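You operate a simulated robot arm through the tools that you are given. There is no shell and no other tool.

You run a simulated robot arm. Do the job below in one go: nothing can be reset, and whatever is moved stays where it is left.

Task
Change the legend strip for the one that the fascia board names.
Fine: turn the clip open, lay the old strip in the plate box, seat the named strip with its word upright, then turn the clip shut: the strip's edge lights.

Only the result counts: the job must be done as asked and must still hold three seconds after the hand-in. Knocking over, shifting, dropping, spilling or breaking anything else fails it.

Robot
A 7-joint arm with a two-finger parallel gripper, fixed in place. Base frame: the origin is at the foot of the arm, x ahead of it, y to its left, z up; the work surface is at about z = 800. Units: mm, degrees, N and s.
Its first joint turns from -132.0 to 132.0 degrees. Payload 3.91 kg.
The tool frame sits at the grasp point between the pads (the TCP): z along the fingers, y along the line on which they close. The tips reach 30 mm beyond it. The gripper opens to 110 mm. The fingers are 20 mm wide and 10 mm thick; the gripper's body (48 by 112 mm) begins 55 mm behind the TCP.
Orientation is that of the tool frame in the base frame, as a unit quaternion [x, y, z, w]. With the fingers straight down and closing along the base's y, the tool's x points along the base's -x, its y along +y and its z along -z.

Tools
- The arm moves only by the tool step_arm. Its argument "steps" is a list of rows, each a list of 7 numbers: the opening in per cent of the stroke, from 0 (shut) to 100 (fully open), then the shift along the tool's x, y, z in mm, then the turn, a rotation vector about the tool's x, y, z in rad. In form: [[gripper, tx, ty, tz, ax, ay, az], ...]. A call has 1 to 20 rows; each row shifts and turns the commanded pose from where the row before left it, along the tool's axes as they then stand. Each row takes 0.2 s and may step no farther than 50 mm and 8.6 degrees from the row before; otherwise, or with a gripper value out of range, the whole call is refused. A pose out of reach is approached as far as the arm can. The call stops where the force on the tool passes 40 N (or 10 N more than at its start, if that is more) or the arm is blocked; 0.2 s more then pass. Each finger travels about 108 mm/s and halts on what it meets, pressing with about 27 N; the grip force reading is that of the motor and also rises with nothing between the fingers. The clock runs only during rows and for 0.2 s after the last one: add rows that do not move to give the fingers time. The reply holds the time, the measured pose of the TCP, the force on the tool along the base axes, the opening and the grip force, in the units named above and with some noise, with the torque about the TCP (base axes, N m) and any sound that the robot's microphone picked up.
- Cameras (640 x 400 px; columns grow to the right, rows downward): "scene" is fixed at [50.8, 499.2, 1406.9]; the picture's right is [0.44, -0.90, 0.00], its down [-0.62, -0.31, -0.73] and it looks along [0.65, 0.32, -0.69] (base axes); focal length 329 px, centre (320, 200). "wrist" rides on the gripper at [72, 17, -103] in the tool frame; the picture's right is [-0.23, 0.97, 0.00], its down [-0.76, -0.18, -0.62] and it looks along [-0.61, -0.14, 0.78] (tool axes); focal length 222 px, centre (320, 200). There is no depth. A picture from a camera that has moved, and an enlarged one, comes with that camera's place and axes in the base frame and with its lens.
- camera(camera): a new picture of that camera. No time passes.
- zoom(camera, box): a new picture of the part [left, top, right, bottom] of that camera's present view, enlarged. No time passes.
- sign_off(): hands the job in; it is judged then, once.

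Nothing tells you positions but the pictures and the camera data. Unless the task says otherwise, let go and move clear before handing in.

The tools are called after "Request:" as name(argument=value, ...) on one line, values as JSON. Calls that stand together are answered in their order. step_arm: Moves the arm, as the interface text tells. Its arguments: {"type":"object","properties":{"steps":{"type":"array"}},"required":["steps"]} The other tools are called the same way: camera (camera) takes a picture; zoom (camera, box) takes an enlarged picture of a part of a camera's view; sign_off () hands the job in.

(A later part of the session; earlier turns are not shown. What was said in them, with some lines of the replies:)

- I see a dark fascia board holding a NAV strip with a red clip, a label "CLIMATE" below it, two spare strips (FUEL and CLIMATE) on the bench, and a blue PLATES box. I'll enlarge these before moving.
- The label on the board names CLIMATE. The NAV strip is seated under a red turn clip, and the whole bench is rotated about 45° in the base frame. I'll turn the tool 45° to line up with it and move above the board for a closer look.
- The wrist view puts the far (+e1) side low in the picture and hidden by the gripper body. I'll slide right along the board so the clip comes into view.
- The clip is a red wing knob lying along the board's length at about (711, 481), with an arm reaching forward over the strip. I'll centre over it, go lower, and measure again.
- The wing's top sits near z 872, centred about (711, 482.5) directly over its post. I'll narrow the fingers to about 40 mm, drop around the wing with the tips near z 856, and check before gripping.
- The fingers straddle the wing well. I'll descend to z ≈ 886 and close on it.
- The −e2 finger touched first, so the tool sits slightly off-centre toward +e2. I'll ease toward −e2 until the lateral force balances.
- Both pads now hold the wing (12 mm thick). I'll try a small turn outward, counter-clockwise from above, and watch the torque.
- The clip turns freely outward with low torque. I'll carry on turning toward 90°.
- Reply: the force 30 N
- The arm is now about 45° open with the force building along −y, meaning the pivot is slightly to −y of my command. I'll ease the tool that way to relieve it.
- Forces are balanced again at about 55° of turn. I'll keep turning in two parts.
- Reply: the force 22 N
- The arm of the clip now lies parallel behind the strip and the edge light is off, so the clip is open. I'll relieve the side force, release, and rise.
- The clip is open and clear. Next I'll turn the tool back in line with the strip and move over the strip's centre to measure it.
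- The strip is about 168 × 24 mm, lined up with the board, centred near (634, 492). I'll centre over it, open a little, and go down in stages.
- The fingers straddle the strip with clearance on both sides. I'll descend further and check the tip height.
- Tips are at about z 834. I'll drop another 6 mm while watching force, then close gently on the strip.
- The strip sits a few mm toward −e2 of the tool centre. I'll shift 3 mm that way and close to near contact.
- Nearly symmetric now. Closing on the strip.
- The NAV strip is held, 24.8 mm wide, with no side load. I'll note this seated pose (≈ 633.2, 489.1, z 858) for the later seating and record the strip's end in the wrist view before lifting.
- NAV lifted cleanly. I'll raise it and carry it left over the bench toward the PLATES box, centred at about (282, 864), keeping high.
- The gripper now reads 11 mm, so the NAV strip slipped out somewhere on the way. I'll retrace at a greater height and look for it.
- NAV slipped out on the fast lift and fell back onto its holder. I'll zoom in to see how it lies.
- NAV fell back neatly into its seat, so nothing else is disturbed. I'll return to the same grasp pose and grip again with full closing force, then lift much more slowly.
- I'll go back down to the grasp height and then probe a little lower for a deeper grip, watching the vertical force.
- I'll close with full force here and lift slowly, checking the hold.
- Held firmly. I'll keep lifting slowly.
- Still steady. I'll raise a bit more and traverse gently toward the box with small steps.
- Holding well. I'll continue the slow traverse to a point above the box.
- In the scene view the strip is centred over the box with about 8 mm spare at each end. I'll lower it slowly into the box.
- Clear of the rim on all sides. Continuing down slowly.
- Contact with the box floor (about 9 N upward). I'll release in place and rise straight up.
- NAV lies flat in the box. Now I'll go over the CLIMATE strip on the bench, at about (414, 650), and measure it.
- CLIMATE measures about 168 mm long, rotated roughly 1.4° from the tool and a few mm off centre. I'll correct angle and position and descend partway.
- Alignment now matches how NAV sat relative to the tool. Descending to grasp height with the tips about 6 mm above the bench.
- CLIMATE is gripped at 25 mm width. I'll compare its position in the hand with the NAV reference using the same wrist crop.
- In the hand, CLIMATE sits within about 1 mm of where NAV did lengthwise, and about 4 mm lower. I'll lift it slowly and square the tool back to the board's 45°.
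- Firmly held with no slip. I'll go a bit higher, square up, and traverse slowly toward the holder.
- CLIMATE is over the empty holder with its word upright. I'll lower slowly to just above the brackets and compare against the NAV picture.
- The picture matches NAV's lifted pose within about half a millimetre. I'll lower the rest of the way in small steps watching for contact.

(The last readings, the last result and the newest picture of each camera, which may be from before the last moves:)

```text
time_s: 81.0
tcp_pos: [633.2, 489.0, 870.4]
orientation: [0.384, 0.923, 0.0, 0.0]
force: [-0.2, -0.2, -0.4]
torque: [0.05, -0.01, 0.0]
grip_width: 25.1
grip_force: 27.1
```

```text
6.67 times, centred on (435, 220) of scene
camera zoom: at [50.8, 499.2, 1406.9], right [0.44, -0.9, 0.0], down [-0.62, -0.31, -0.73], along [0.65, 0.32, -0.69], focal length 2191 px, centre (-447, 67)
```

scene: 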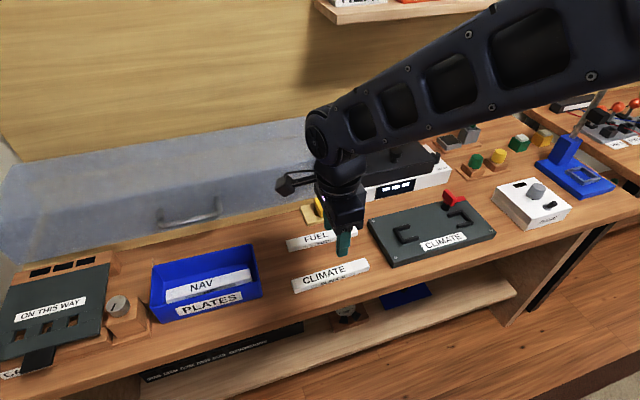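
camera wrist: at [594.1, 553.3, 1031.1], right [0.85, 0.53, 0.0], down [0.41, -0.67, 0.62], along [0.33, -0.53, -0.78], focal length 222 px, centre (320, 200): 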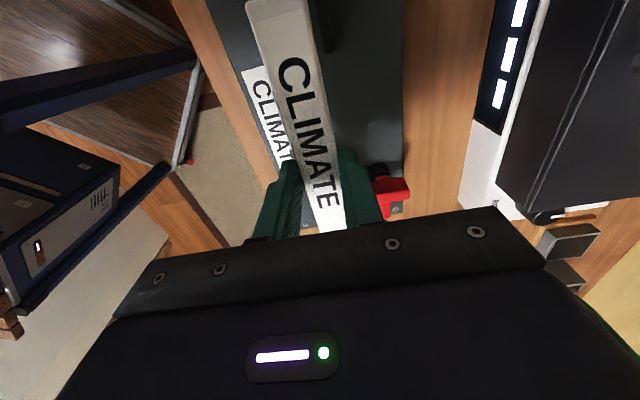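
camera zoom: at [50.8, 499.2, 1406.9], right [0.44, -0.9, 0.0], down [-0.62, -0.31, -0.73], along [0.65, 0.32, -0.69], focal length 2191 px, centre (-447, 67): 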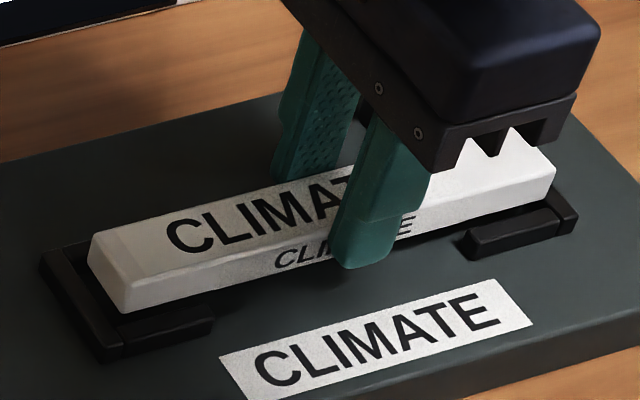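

Request:
step_arm(steps=[[0, 0, 0, 1, 0, 0, 0], [0, 0, 0, 1, 0, 0, 0], [0, 0, 0, 1, 0, 0, 0], [0, 0, 0, 0, 0, 0, 0]])

Request:
step_arm(steps=[[0, 0, 0, 1, 0, 0, 0], [0, 0, 0, 1, 0, 0, 0], [0, 0, 0, 1, 0, 0, 0], [0, 0, 0, 0, 0, 0, 0]])

Request:
zoom(camera="scene", box=[395, 190, 475, 250])

```text
time_s: 82.0
tcp_pos: [634.5, 488.8, 868.6]
orientation: [0.384, 0.923, 0.0, 0.0]
force: [-0.7, -0.5, -0.2]
torque: [-0.01, -0.02, 0.02]
grip_width: 25.1
grip_force: 27.4
```

```text
time_s: 83.0
tcp_pos: [633.9, 489.2, 865.7]
orientation: [0.383, 0.924, 0.0, 0.0]
force: [0.3, 0.2, -0.6]
torque: [0.01, 0.02, 0.01]
grip_width: 24.8
grip_force: 26.8
```

```text
6.67 times, centred on (435, 220) of scene
camera zoom: at [50.8, 499.2, 1406.9], right [0.44, -0.9, 0.0], down [-0.62, -0.31, -0.73], along [0.65, 0.32, -0.69], focal length 2191 px, centre (-447, 67)
```

zoom: 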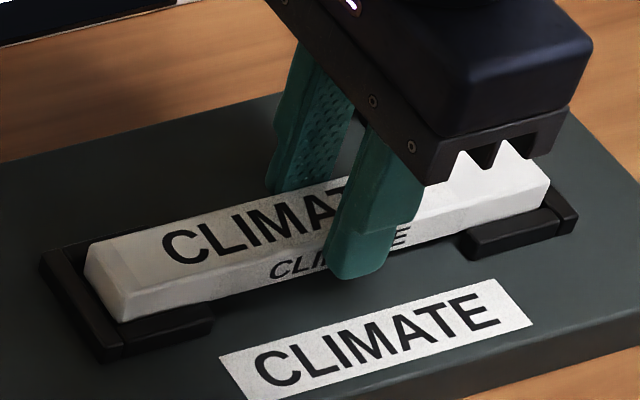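

Entering the brackets freely with no contact force. Continuing 1 mm at a time.

Request:
step_arm(steps=[[0, 0, 0, 1, 0, 0, 0], [0, 0, 0, 1, 0, 0, 0], [0, 0, 0, 0, 0, 0, 0]])

Request:
step_arm(steps=[[0, 0, 0, 1, 0, 0, 0], [0, 0, 0, 0, 0, 0, 0]])

Request:
zoom(camera="scene", box=[395, 190, 475, 250])

```text
time_s: 83.8
tcp_pos: [633.4, 489.6, 861.8]
orientation: [0.383, 0.924, 0.0, 0.0]
force: [-0.4, -0.4, -0.9]
torque: [-0.01, 0.01, -0.02]
grip_width: 24.9
grip_force: 27.2
```

```text
time_s: 84.4
tcp_pos: [633.1, 488.3, 861.8]
orientation: [0.384, 0.923, 0.0, 0.0]
force: [1.1, -0.4, -1.0]
torque: [0.0, -0.01, -0.01]
grip_width: 25.1
grip_force: 27.1
```

```text
6.67 times, centred on (435, 220) of scene
camera zoom: at [50.8, 499.2, 1406.9], right [0.44, -0.9, 0.0], down [-0.62, -0.31, -0.73], along [0.65, 0.32, -0.69], focal length 2191 px, centre (-447, 67)
```

zoom: 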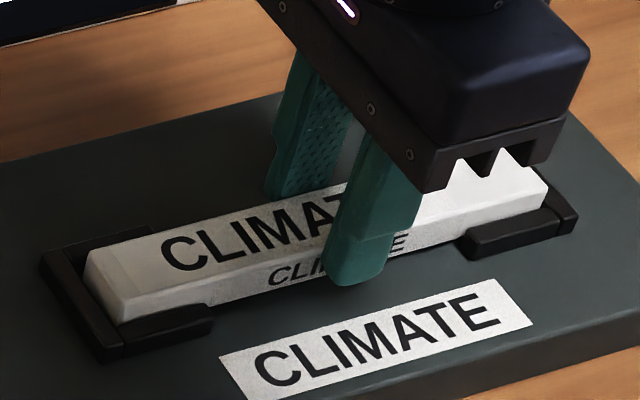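

Request:
step_arm(steps=[[0, 0, 0, 1, 0, 0, 0], [0, 0, 0, 0, 0, 0, 0]])

Request:
step_arm(steps=[[0, 0, 0, 1, 0, 0, 0], [0, 0, 0, 0, 0, 0, 0]])

```text
time_s: 85.0
tcp_pos: [633.7, 489.5, 860.8]
orientation: [0.383, 0.924, 0.001, 0.0]
force: [-0.7, 0.5, -1.2]
torque: [-0.01, 0.01, 0.04]
grip_width: 24.8
grip_force: 26.9
```

```text
time_s: 85.6
tcp_pos: [632.4, 488.1, 859.9]
orientation: [0.383, 0.924, 0.0, 0.0]
force: [-0.1, -0.5, -1.3]
torque: [0.0, 0.0, -0.01]
grip_width: 25.2
grip_force: 27.4
```

Request:
step_arm(steps=[[0, 0, 0, 1, 0, 0, 0], [0, 0, 0, 0, 0, 0, 0]])

Request:
zoom(camera="scene", box=[395, 190, 475, 250])

```text
time_s: 86.2
tcp_pos: [632.4, 490.1, 858.7]
orientation: [0.384, 0.923, 0.0, 0.0]
force: [-0.8, 0.2, 3.9]
torque: [0.02, 0.04, -0.02]
grip_width: 25.0
grip_force: 27.1
```

```text
6.67 times, centred on (435, 220) of scene
camera zoom: at [50.8, 499.2, 1406.9], right [0.44, -0.9, 0.0], down [-0.62, -0.31, -0.73], along [0.65, 0.32, -0.69], focal length 2191 px, centre (-447, 67)
```

zoom: 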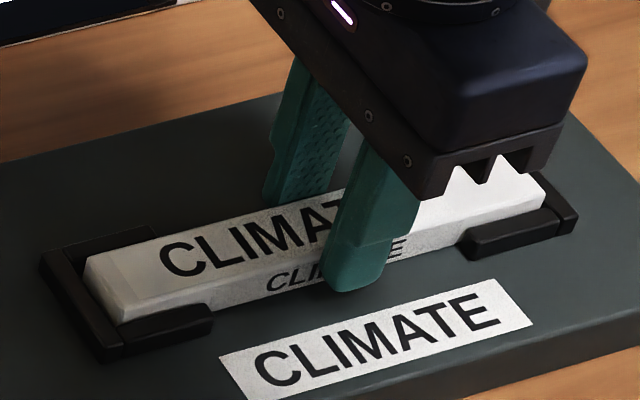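

It has bottomed out (about 4 N upward) and the strip's corner coincides with NAV's seated position. I'll release and rise.

Request:
step_arm(steps=[[0, 0, 0, 0.5, 0, 0, 0], [26, 0, 0, 0, 0, 0, 0], [30, 0, 0, 0, 0, 0, 0], [38, 0, 0, 0, 0, 0, 0], [38, 0, 0, 0, 0, 0, 0], [38, 0, 0, -5, 0, 0, 0], [38, 0, 0, -10, 0, 0, 0], [38, 0, 0, -20, 0, 0, 0], [38, 0, 0, -30, 0, 0, 0], [38, 0, 0, -40, 0, 0, 0], [38, 0, 0, 0, 0, 0, 0]])

Request:
zoom(camera="scene", box=[370, 170, 498, 262])

Request:
camera(camera="wrist")

```text
time_s: 88.6
tcp_pos: [634.9, 489.8, 963.9]
orientation: [0.383, 0.924, 0.0, 0.001]
force: [0.6, -0.8, 0.3]
torque: [0.04, -0.01, -0.02]
grip_width: 41.6
grip_force: 0.1
```

```text
4.35 times, centred on (434, 216) of scene
camera zoom: at [50.8, 499.2, 1406.9], right [0.44, -0.9, 0.0], down [-0.62, -0.31, -0.73], along [0.65, 0.32, -0.69], focal length 1429 px, centre (-176, 130)
```

zoom: 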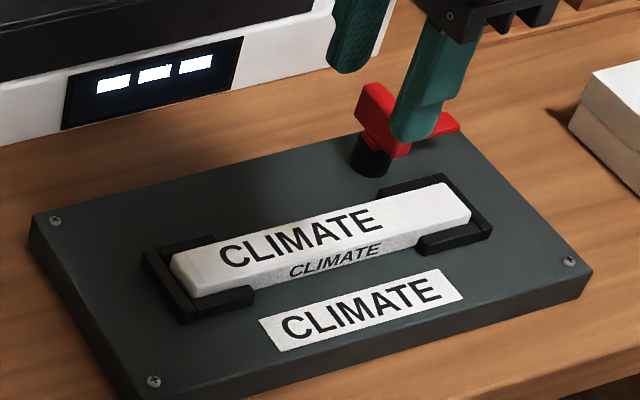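

```text
taken
camera wrist: at [595.2, 552.9, 1067.4], right [0.85, 0.53, 0.0], down [0.41, -0.66, 0.62], along [0.33, -0.53, -0.78], focal length 222 px, centre (320, 200)
```

wrist: 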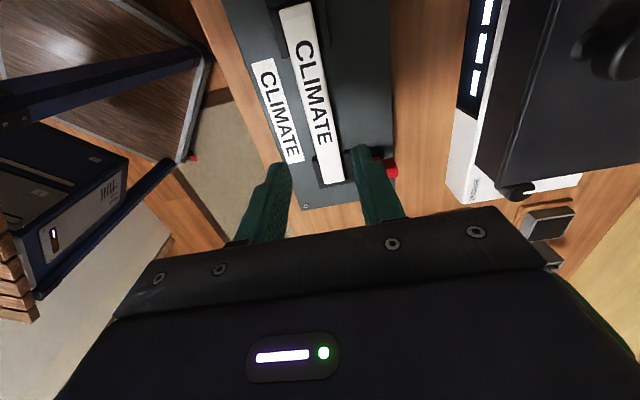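

CLIMATE is seated with its word upright. Now I'll go back over the clip knob and turn the tool 90° to grip it as I left it.

Request:
step_arm(steps=[[30, -32, 24.9, 0, 0, 0, 0], [30, -32, 24.8, 0, 0, 0, 0], [30, 0, 0, 0, 0, 0, -0.13], [30, 0, 0, 0, 0, 0, -0.13], [30, 0, 0, 0, 0, 0, -0.13], [30, 0, 0, 0, 0, 0, -0.13], [30, 0, 0, 0, 0, 0, -0.13], [30, 0, 0, 0, 0, 0, -0.13], [30, 0, 0, 0, 0, 0, -0.13], [30, 0, 0, 0, 0, 0, -0.13], [30, 0, 0, 0, 0, 0, -0.13], [30, 0, 0, 0, 0, 0, -0.13], [30, 0, 0, 0, 0, 0, -0.13], [30, 0, 0, 0, 0, 0, -0.13], [30, 0, 0, 20, 0, 0, 0], [30, 0, 0, 20, 0, 0, 0], [30, 0, 0, 15, 0, 0, 0], [30, 0, 0, 0, 0, 0, 0]])

Request:
zoom(camera="wrist", box=[220, 60, 420, 220])

Request:
zoom(camera="scene", box=[400, 160, 496, 220])

```text
time_s: 92.4
tcp_pos: [715.0, 479.7, 908.3]
orientation: [-0.377, 0.926, 0.0, 0.0]
force: [0.3, 0.5, -0.1]
torque: [-0.01, 0.0, 0.0]
grip_width: 33.0
grip_force: 0.2
```

```text
2.50 times, centred on (320, 140) of wrist
camera zoom: at [650.6, 441.8, 1011.5], right [-0.52, 0.86, 0.0], down [0.67, 0.4, 0.62], along [0.53, 0.32, -0.78], focal length 555 px, centre (320, 350)
```

zoom: 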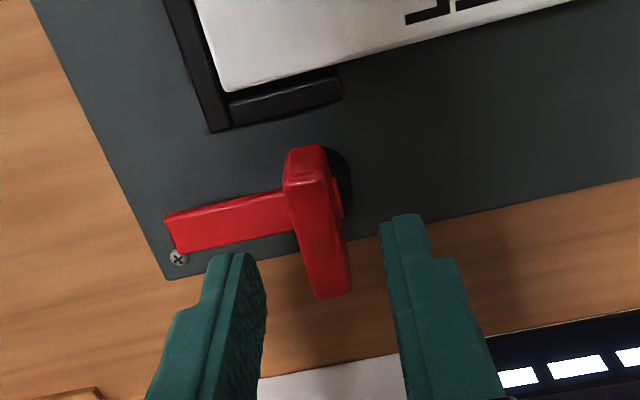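

```text
6.67 times, centred on (448, 190) of scene
camera zoom: at [50.8, 499.2, 1406.9], right [0.44, -0.9, 0.0], down [-0.62, -0.31, -0.73], along [0.65, 0.32, -0.69], focal length 2191 px, centre (-533, 267)
```

zoom: 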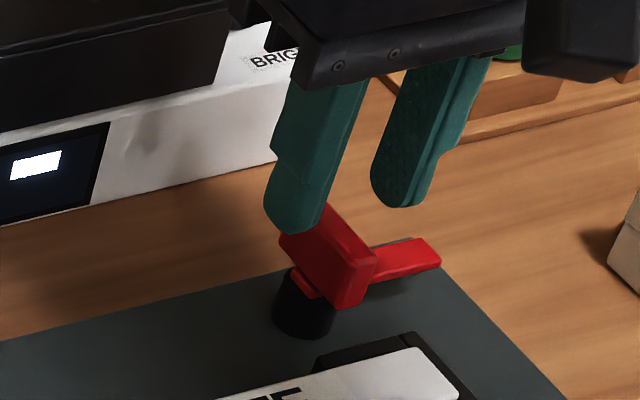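

The fingers straddle the knob. I'll nudge 2 mm back toward the strip side so the tool sits on the pivot axis, then descend and close gently.

Request:
step_arm(steps=[[30, 2, 0, 0, 0, 0, 0], [30, 0, 0, 10, 0, 0, 0], [30, 0, 0, 12, 0, 0, 0], [30, 0, 0, 0, 0, 0, 0], [18, 0, 0, 0, 0, 0, 0], [18, 0, 0, 0, 0, 0, 0]])

Request:
zoom(camera="wrist", box=[240, 100, 400, 200])

Request:
zoom(camera="scene", box=[400, 160, 496, 220])

```text
time_s: 93.8
tcp_pos: [712.5, 478.5, 886.2]
orientation: [-0.377, 0.926, 0.0, 0.0]
force: [-0.3, -1.1, 0.3]
torque: [0.03, 0.04, -0.03]
grip_width: 20.1
grip_force: 0.1
```

```text
4.00 times, centred on (320, 150) of wrist
camera zoom: at [648.8, 440.0, 989.8], right [-0.52, 0.86, 0.0], down [0.67, 0.4, 0.62], along [0.53, 0.32, -0.78], focal length 888 px, centre (320, 400)
```

zoom: 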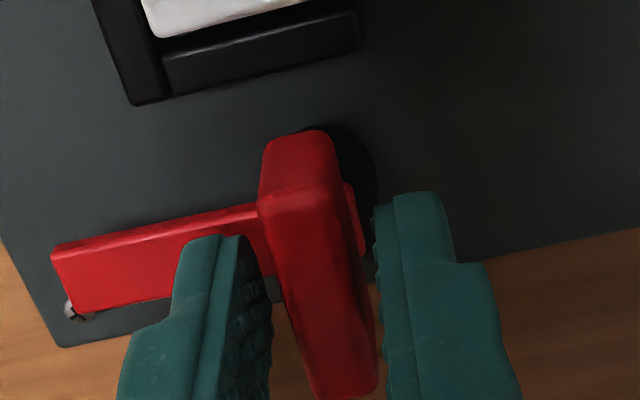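

```text
6.67 times, centred on (448, 190) of scene
camera zoom: at [50.8, 499.2, 1406.9], right [0.44, -0.9, 0.0], down [-0.62, -0.31, -0.73], along [0.65, 0.32, -0.69], focal length 2191 px, centre (-533, 267)
```

zoom: 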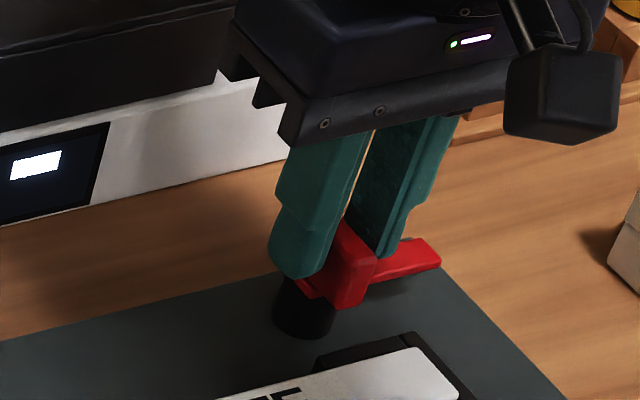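

Well centred. Closing on the knob.

Request:
step_arm(steps=[[12, 0, 0, 0, 0, 0, 0], [5, 0, 0, 0, 0, 0, 0], [5, 0, 0, 0, 0, 0, 0]])

```text
time_s: 94.6
tcp_pos: [713.0, 476.9, 886.2]
orientation: [-0.376, 0.926, 0.0, 0.0]
force: [-0.4, -0.3, -0.5]
torque: [0.04, -0.03, -0.01]
grip_width: 12.0
grip_force: 44.8
```

Gripped with no side load. Turning the clip shut (clockwise from above) in steps.

Request:
step_arm(steps=[[0, 0, 0, 0, 0, 0, 0.08], [0, 0, 0, 0, 0, 0, 0.1], [0, 0, 0, 0, 0, 0, 0.1], [0, 0, 0, 0, 0, 0, 0.1], [0, 0, 0, 0, 0, 0, 0]])

```text
time_s: 95.8
tcp_pos: [712.3, 477.4, 886.0]
orientation: [-0.194, 0.981, 0.0, 0.0]
force: [-3.2, 3.8, -0.2]
torque: [0.22, -0.23, 0.02]
grip_width: 11.8
grip_force: 44.8
```

Request:
step_arm(steps=[[0, 0, 0, 0, 0, 0, 0.1], [0, 0, 0, 0, 0, 0, 0.1], [0, 0, 0, 0, 0, 0, 0.1], [0, 0, 0, 0, 0, 0, 0.1], [0, 0, 0, 0, 0, 0, 0]])

Request:
zoom(camera="scene", box=[400, 160, 496, 220])

```text
time_s: 97.0
tcp_pos: [712.4, 478.8, 886.7]
orientation: [0.004, 1.0, 0.002, 0.001]
force: [1.5, 20.0, 1.3]
torque: [0.42, 0.15, -0.01]
grip_width: 12.0
grip_force: 45.3
```

```text
6.67 times, centred on (448, 190) of scene
camera zoom: at [50.8, 499.2, 1406.9], right [0.44, -0.9, 0.0], down [-0.62, -0.31, -0.73], along [0.65, 0.32, -0.69], focal length 2191 px, centre (-533, 267)
```

zoom: 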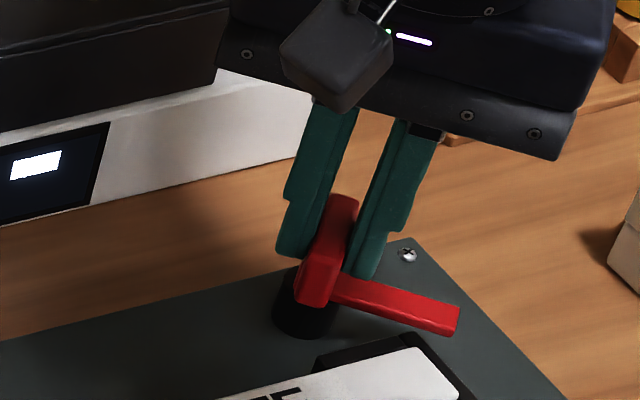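

A side force of about 20 N in +y has built up; I'll ease that way and continue turning.

Request:
step_arm(steps=[[0, 0, 0.8, 0, 0, 0, 0], [0, 0, 0.8, 0, 0, 0, 0], [0, 0, 0, 0, 0, 0, 0.08], [0, 0, 0, 0, 0, 0, 0.08], [0, 0, 0, 0, 0, 0, 0]])

```text
time_s: 98.2
tcp_pos: [711.9, 478.8, 885.8]
orientation: [0.084, 0.996, -0.001, 0.0]
force: [-8.3, 2.9, 12.3]
torque: [0.1, 0.41, 0.0]
grip_width: 11.9
grip_force: 45.0
```

Request:
step_arm(steps=[[0, 0, 0, 0, 0, 0, 0.08], [0, 0, 0, 0, 0, 0, 0.08], [0, 0, 0, 0, 0, 0, 0.06], [0, 0, 0, 0, 0, 0, 0]])

Request:
zoom(camera="scene", box=[390, 160, 496, 250])

```text
time_s: 99.2
tcp_pos: [712.2, 479.1, 886.2]
orientation: [0.192, 0.981, 0.0, 0.0]
force: [-3.8, 4.7, 7.1]
torque: [-0.12, -0.49, 0.02]
grip_width: 11.7
grip_force: 45.4
```

```text
4.44 times, centred on (443, 205) of scene
camera zoom: at [50.8, 499.2, 1406.9], right [0.44, -0.9, 0.0], down [-0.62, -0.31, -0.73], along [0.65, 0.32, -0.69], focal length 1461 px, centre (-227, 178)
```

zoom: 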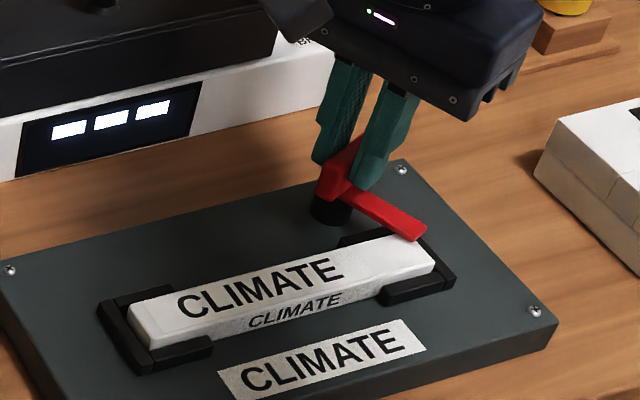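

The clip arm is coming over the strip's end smoothly. Turning the remaining angle carefully.

Request:
step_arm(steps=[[0, 0, 0, 0, 0, 0, 0.07], [0, 0, 0, 0, 0, 0, 0.07], [0, 0, 0, 0, 0, 0, 0.06], [0, 0, 0, 0, 0, 0, 0]])

Request:
zoom(camera="scene", box=[390, 160, 496, 250])

```text
time_s: 100.2
tcp_pos: [712.0, 478.9, 885.6]
orientation: [0.29, 0.957, 0.0, 0.0]
force: [-0.7, 7.9, 8.7]
torque: [0.24, 0.14, 0.04]
grip_width: 12.0
grip_force: 45.5
```

```text
4.44 times, centred on (443, 205) of scene
camera zoom: at [50.8, 499.2, 1406.9], right [0.44, -0.9, 0.0], down [-0.62, -0.31, -0.73], along [0.65, 0.32, -0.69], focal length 1461 px, centre (-227, 178)
```

zoom: 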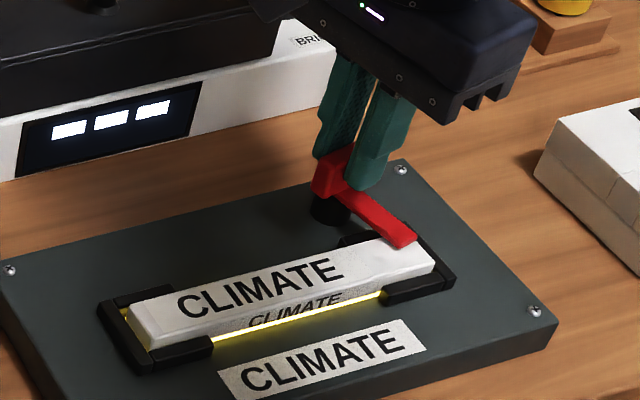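

The strip's edge lights up. I'll finish the last bit to the original fully shut angle.

Request:
step_arm(steps=[[0, 0, 0, 0, 0, 0, 0.06], [0, 0, 0, 0, 0, 0, 0.06], [0, 0, 0, 0, 0, 0, 0.05], [0, 0, 0, 0, 0, 0, 0]])

Request:
zoom(camera="scene", box=[390, 160, 496, 250])

```text
time_s: 101.2
tcp_pos: [712.5, 479.2, 886.2]
orientation: [0.37, 0.929, 0.0, -0.001]
force: [-0.2, 4.8, 13.8]
torque: [-0.13, -0.13, 0.0]
grip_width: 12.1
grip_force: 45.0
```

```text
4.44 times, centred on (443, 205) of scene
camera zoom: at [50.8, 499.2, 1406.9], right [0.44, -0.9, 0.0], down [-0.62, -0.31, -0.73], along [0.65, 0.32, -0.69], focal length 1461 px, centre (-227, 178)
```

zoom: 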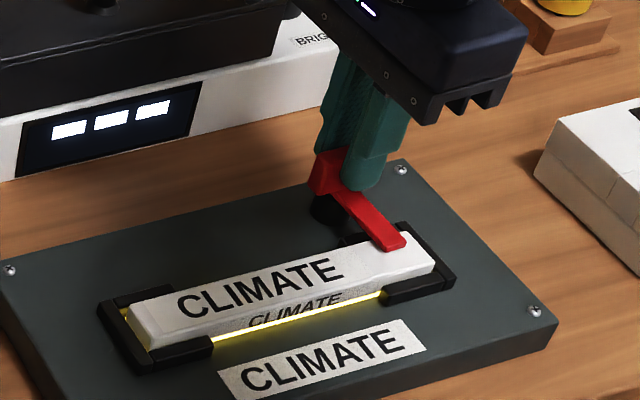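

Nearly at the original angle. A final small turn, then I'll release, rise and check.

Request:
step_arm(steps=[[0, 0, 0, 0, 0, 0, 0.03], [0, 0, 0, 0, 0, 0, 0], [10, 0, 0, 0, 0, 0, 0], [20, 0, 0, 0, 0, 0, 0], [30, 0, 0, 0, 0, 0, 0], [30, 0, 0, 0, 0, 0, 0], [30, 0, 0, -10, 0, 0, 0], [30, 0, 0, -20, 0, 0, 0], [30, 0, 0, -30, 0, 0, 0], [30, 0, 0, -40, 0, 0, 0], [30, 0, 0, 0, 0, 0, 0]])

Request:
zoom(camera="scene", box=[370, 160, 496, 260])

Request:
camera(camera="wrist")

```text
time_s: 103.6
tcp_pos: [711.4, 479.2, 987.6]
orientation: [0.383, 0.924, 0.001, 0.0]
force: [0.0, 0.2, -1.1]
torque: [0.01, -0.02, -0.03]
grip_width: 32.9
grip_force: 0.1
```

```text
4.00 times, centred on (433, 210) of scene
camera zoom: at [50.8, 499.2, 1406.9], right [0.44, -0.9, 0.0], down [-0.62, -0.31, -0.73], along [0.65, 0.32, -0.69], focal length 1315 px, centre (-132, 160)
```

zoom: 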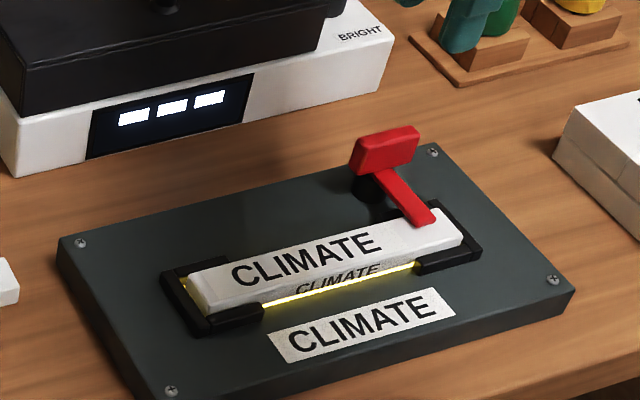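

```text
taken
camera wrist: at [672.6, 543.1, 1089.7], right [0.85, 0.53, 0.0], down [0.41, -0.66, 0.62], along [0.33, -0.53, -0.78], focal length 222 px, centre (320, 200)
```

wrist: 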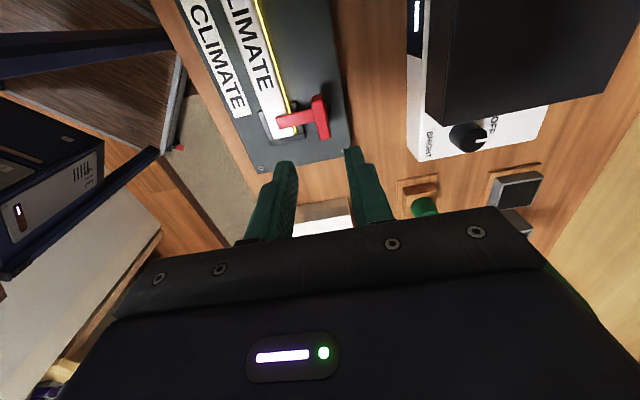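

The clip is shut on CLIMATE and the edge is lit. I'll check the whole scene and the box once more before handing in.

Request:
step_arm(steps=[[30, 0, 0, -40, 0, 0, 0], [30, 0, 0, 0, 0, 0, 0], [30, 0, 0, 0, 0, 0, 0], [30, 0, 0, 0, 0, 0, 0], [30, 0, 0, 0, 0, 0, 0]])

Request:
camera(camera="scene")

Request:
zoom(camera="scene", box=[400, 170, 480, 230])

Request:
zoom(camera="scene", box=[130, 220, 290, 330])

```text
time_s: 104.8
tcp_pos: [711.7, 479.8, 1025.8]
orientation: [0.384, 0.923, 0.0, 0.0]
force: [-0.1, 0.5, -0.2]
torque: [0.02, -0.02, 0.02]
grip_width: 32.8
grip_force: 0.0
```

```text
taken
```

scene: 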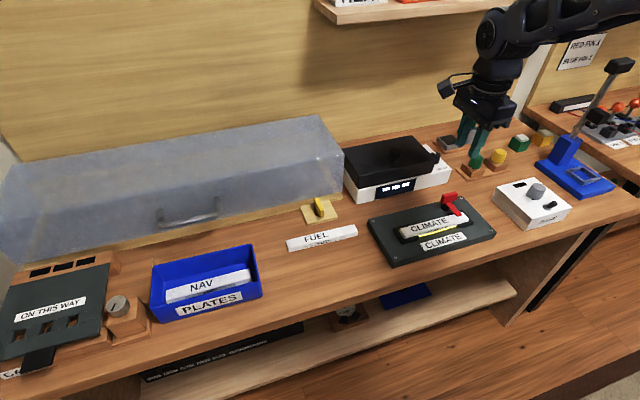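

```text
6.67 times, centred on (440, 200) of scene
camera zoom: at [50.8, 499.2, 1406.9], right [0.44, -0.9, 0.0], down [-0.62, -0.31, -0.73], along [0.65, 0.32, -0.69], focal length 2191 px, centre (-480, 200)
```

zoom: 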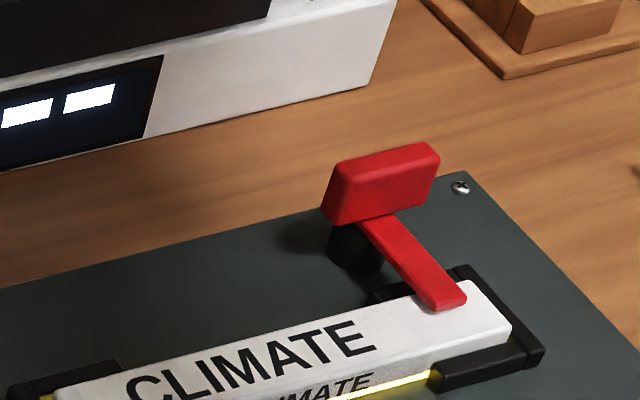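

```text
3.64 times, centred on (210, 275) of scene
camera zoom: at [50.8, 499.2, 1406.9], right [0.44, -0.9, 0.0], down [-0.62, -0.31, -0.73], along [0.65, 0.32, -0.69], focal length 1195 px, centre (720, -73)
```

zoom: 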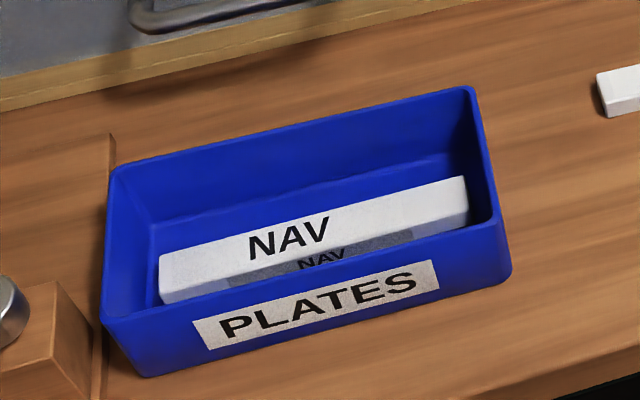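

The clip is back at the angle it had at the start. CLIMATE is seated upright with its edge lit, NAV lies in the PLATES box, FUEL and everything else is where it was, and the arm is clear. I'm handing in.

Request:
sign_off()

```text
The job is handed in.
```

The fascia board named CLIMATE. That strip is now seated in the holder with its word upright, the clip is turned shut, and the strip's edge is lit.

- **Old strip:** NAV is lying flat in the PLATES box.
- **Slip on the way:** on the first lift NAV slipped out of the gripper and fell back into its own holder. I saw no shift or damage to anything else. I gripped it again and moved it more slowly.
- **Rest of the bench:** in the last scene picture FUEL, the board and the box were where they started. The arm was clear before I handed in.

I don't have the result of the judging.
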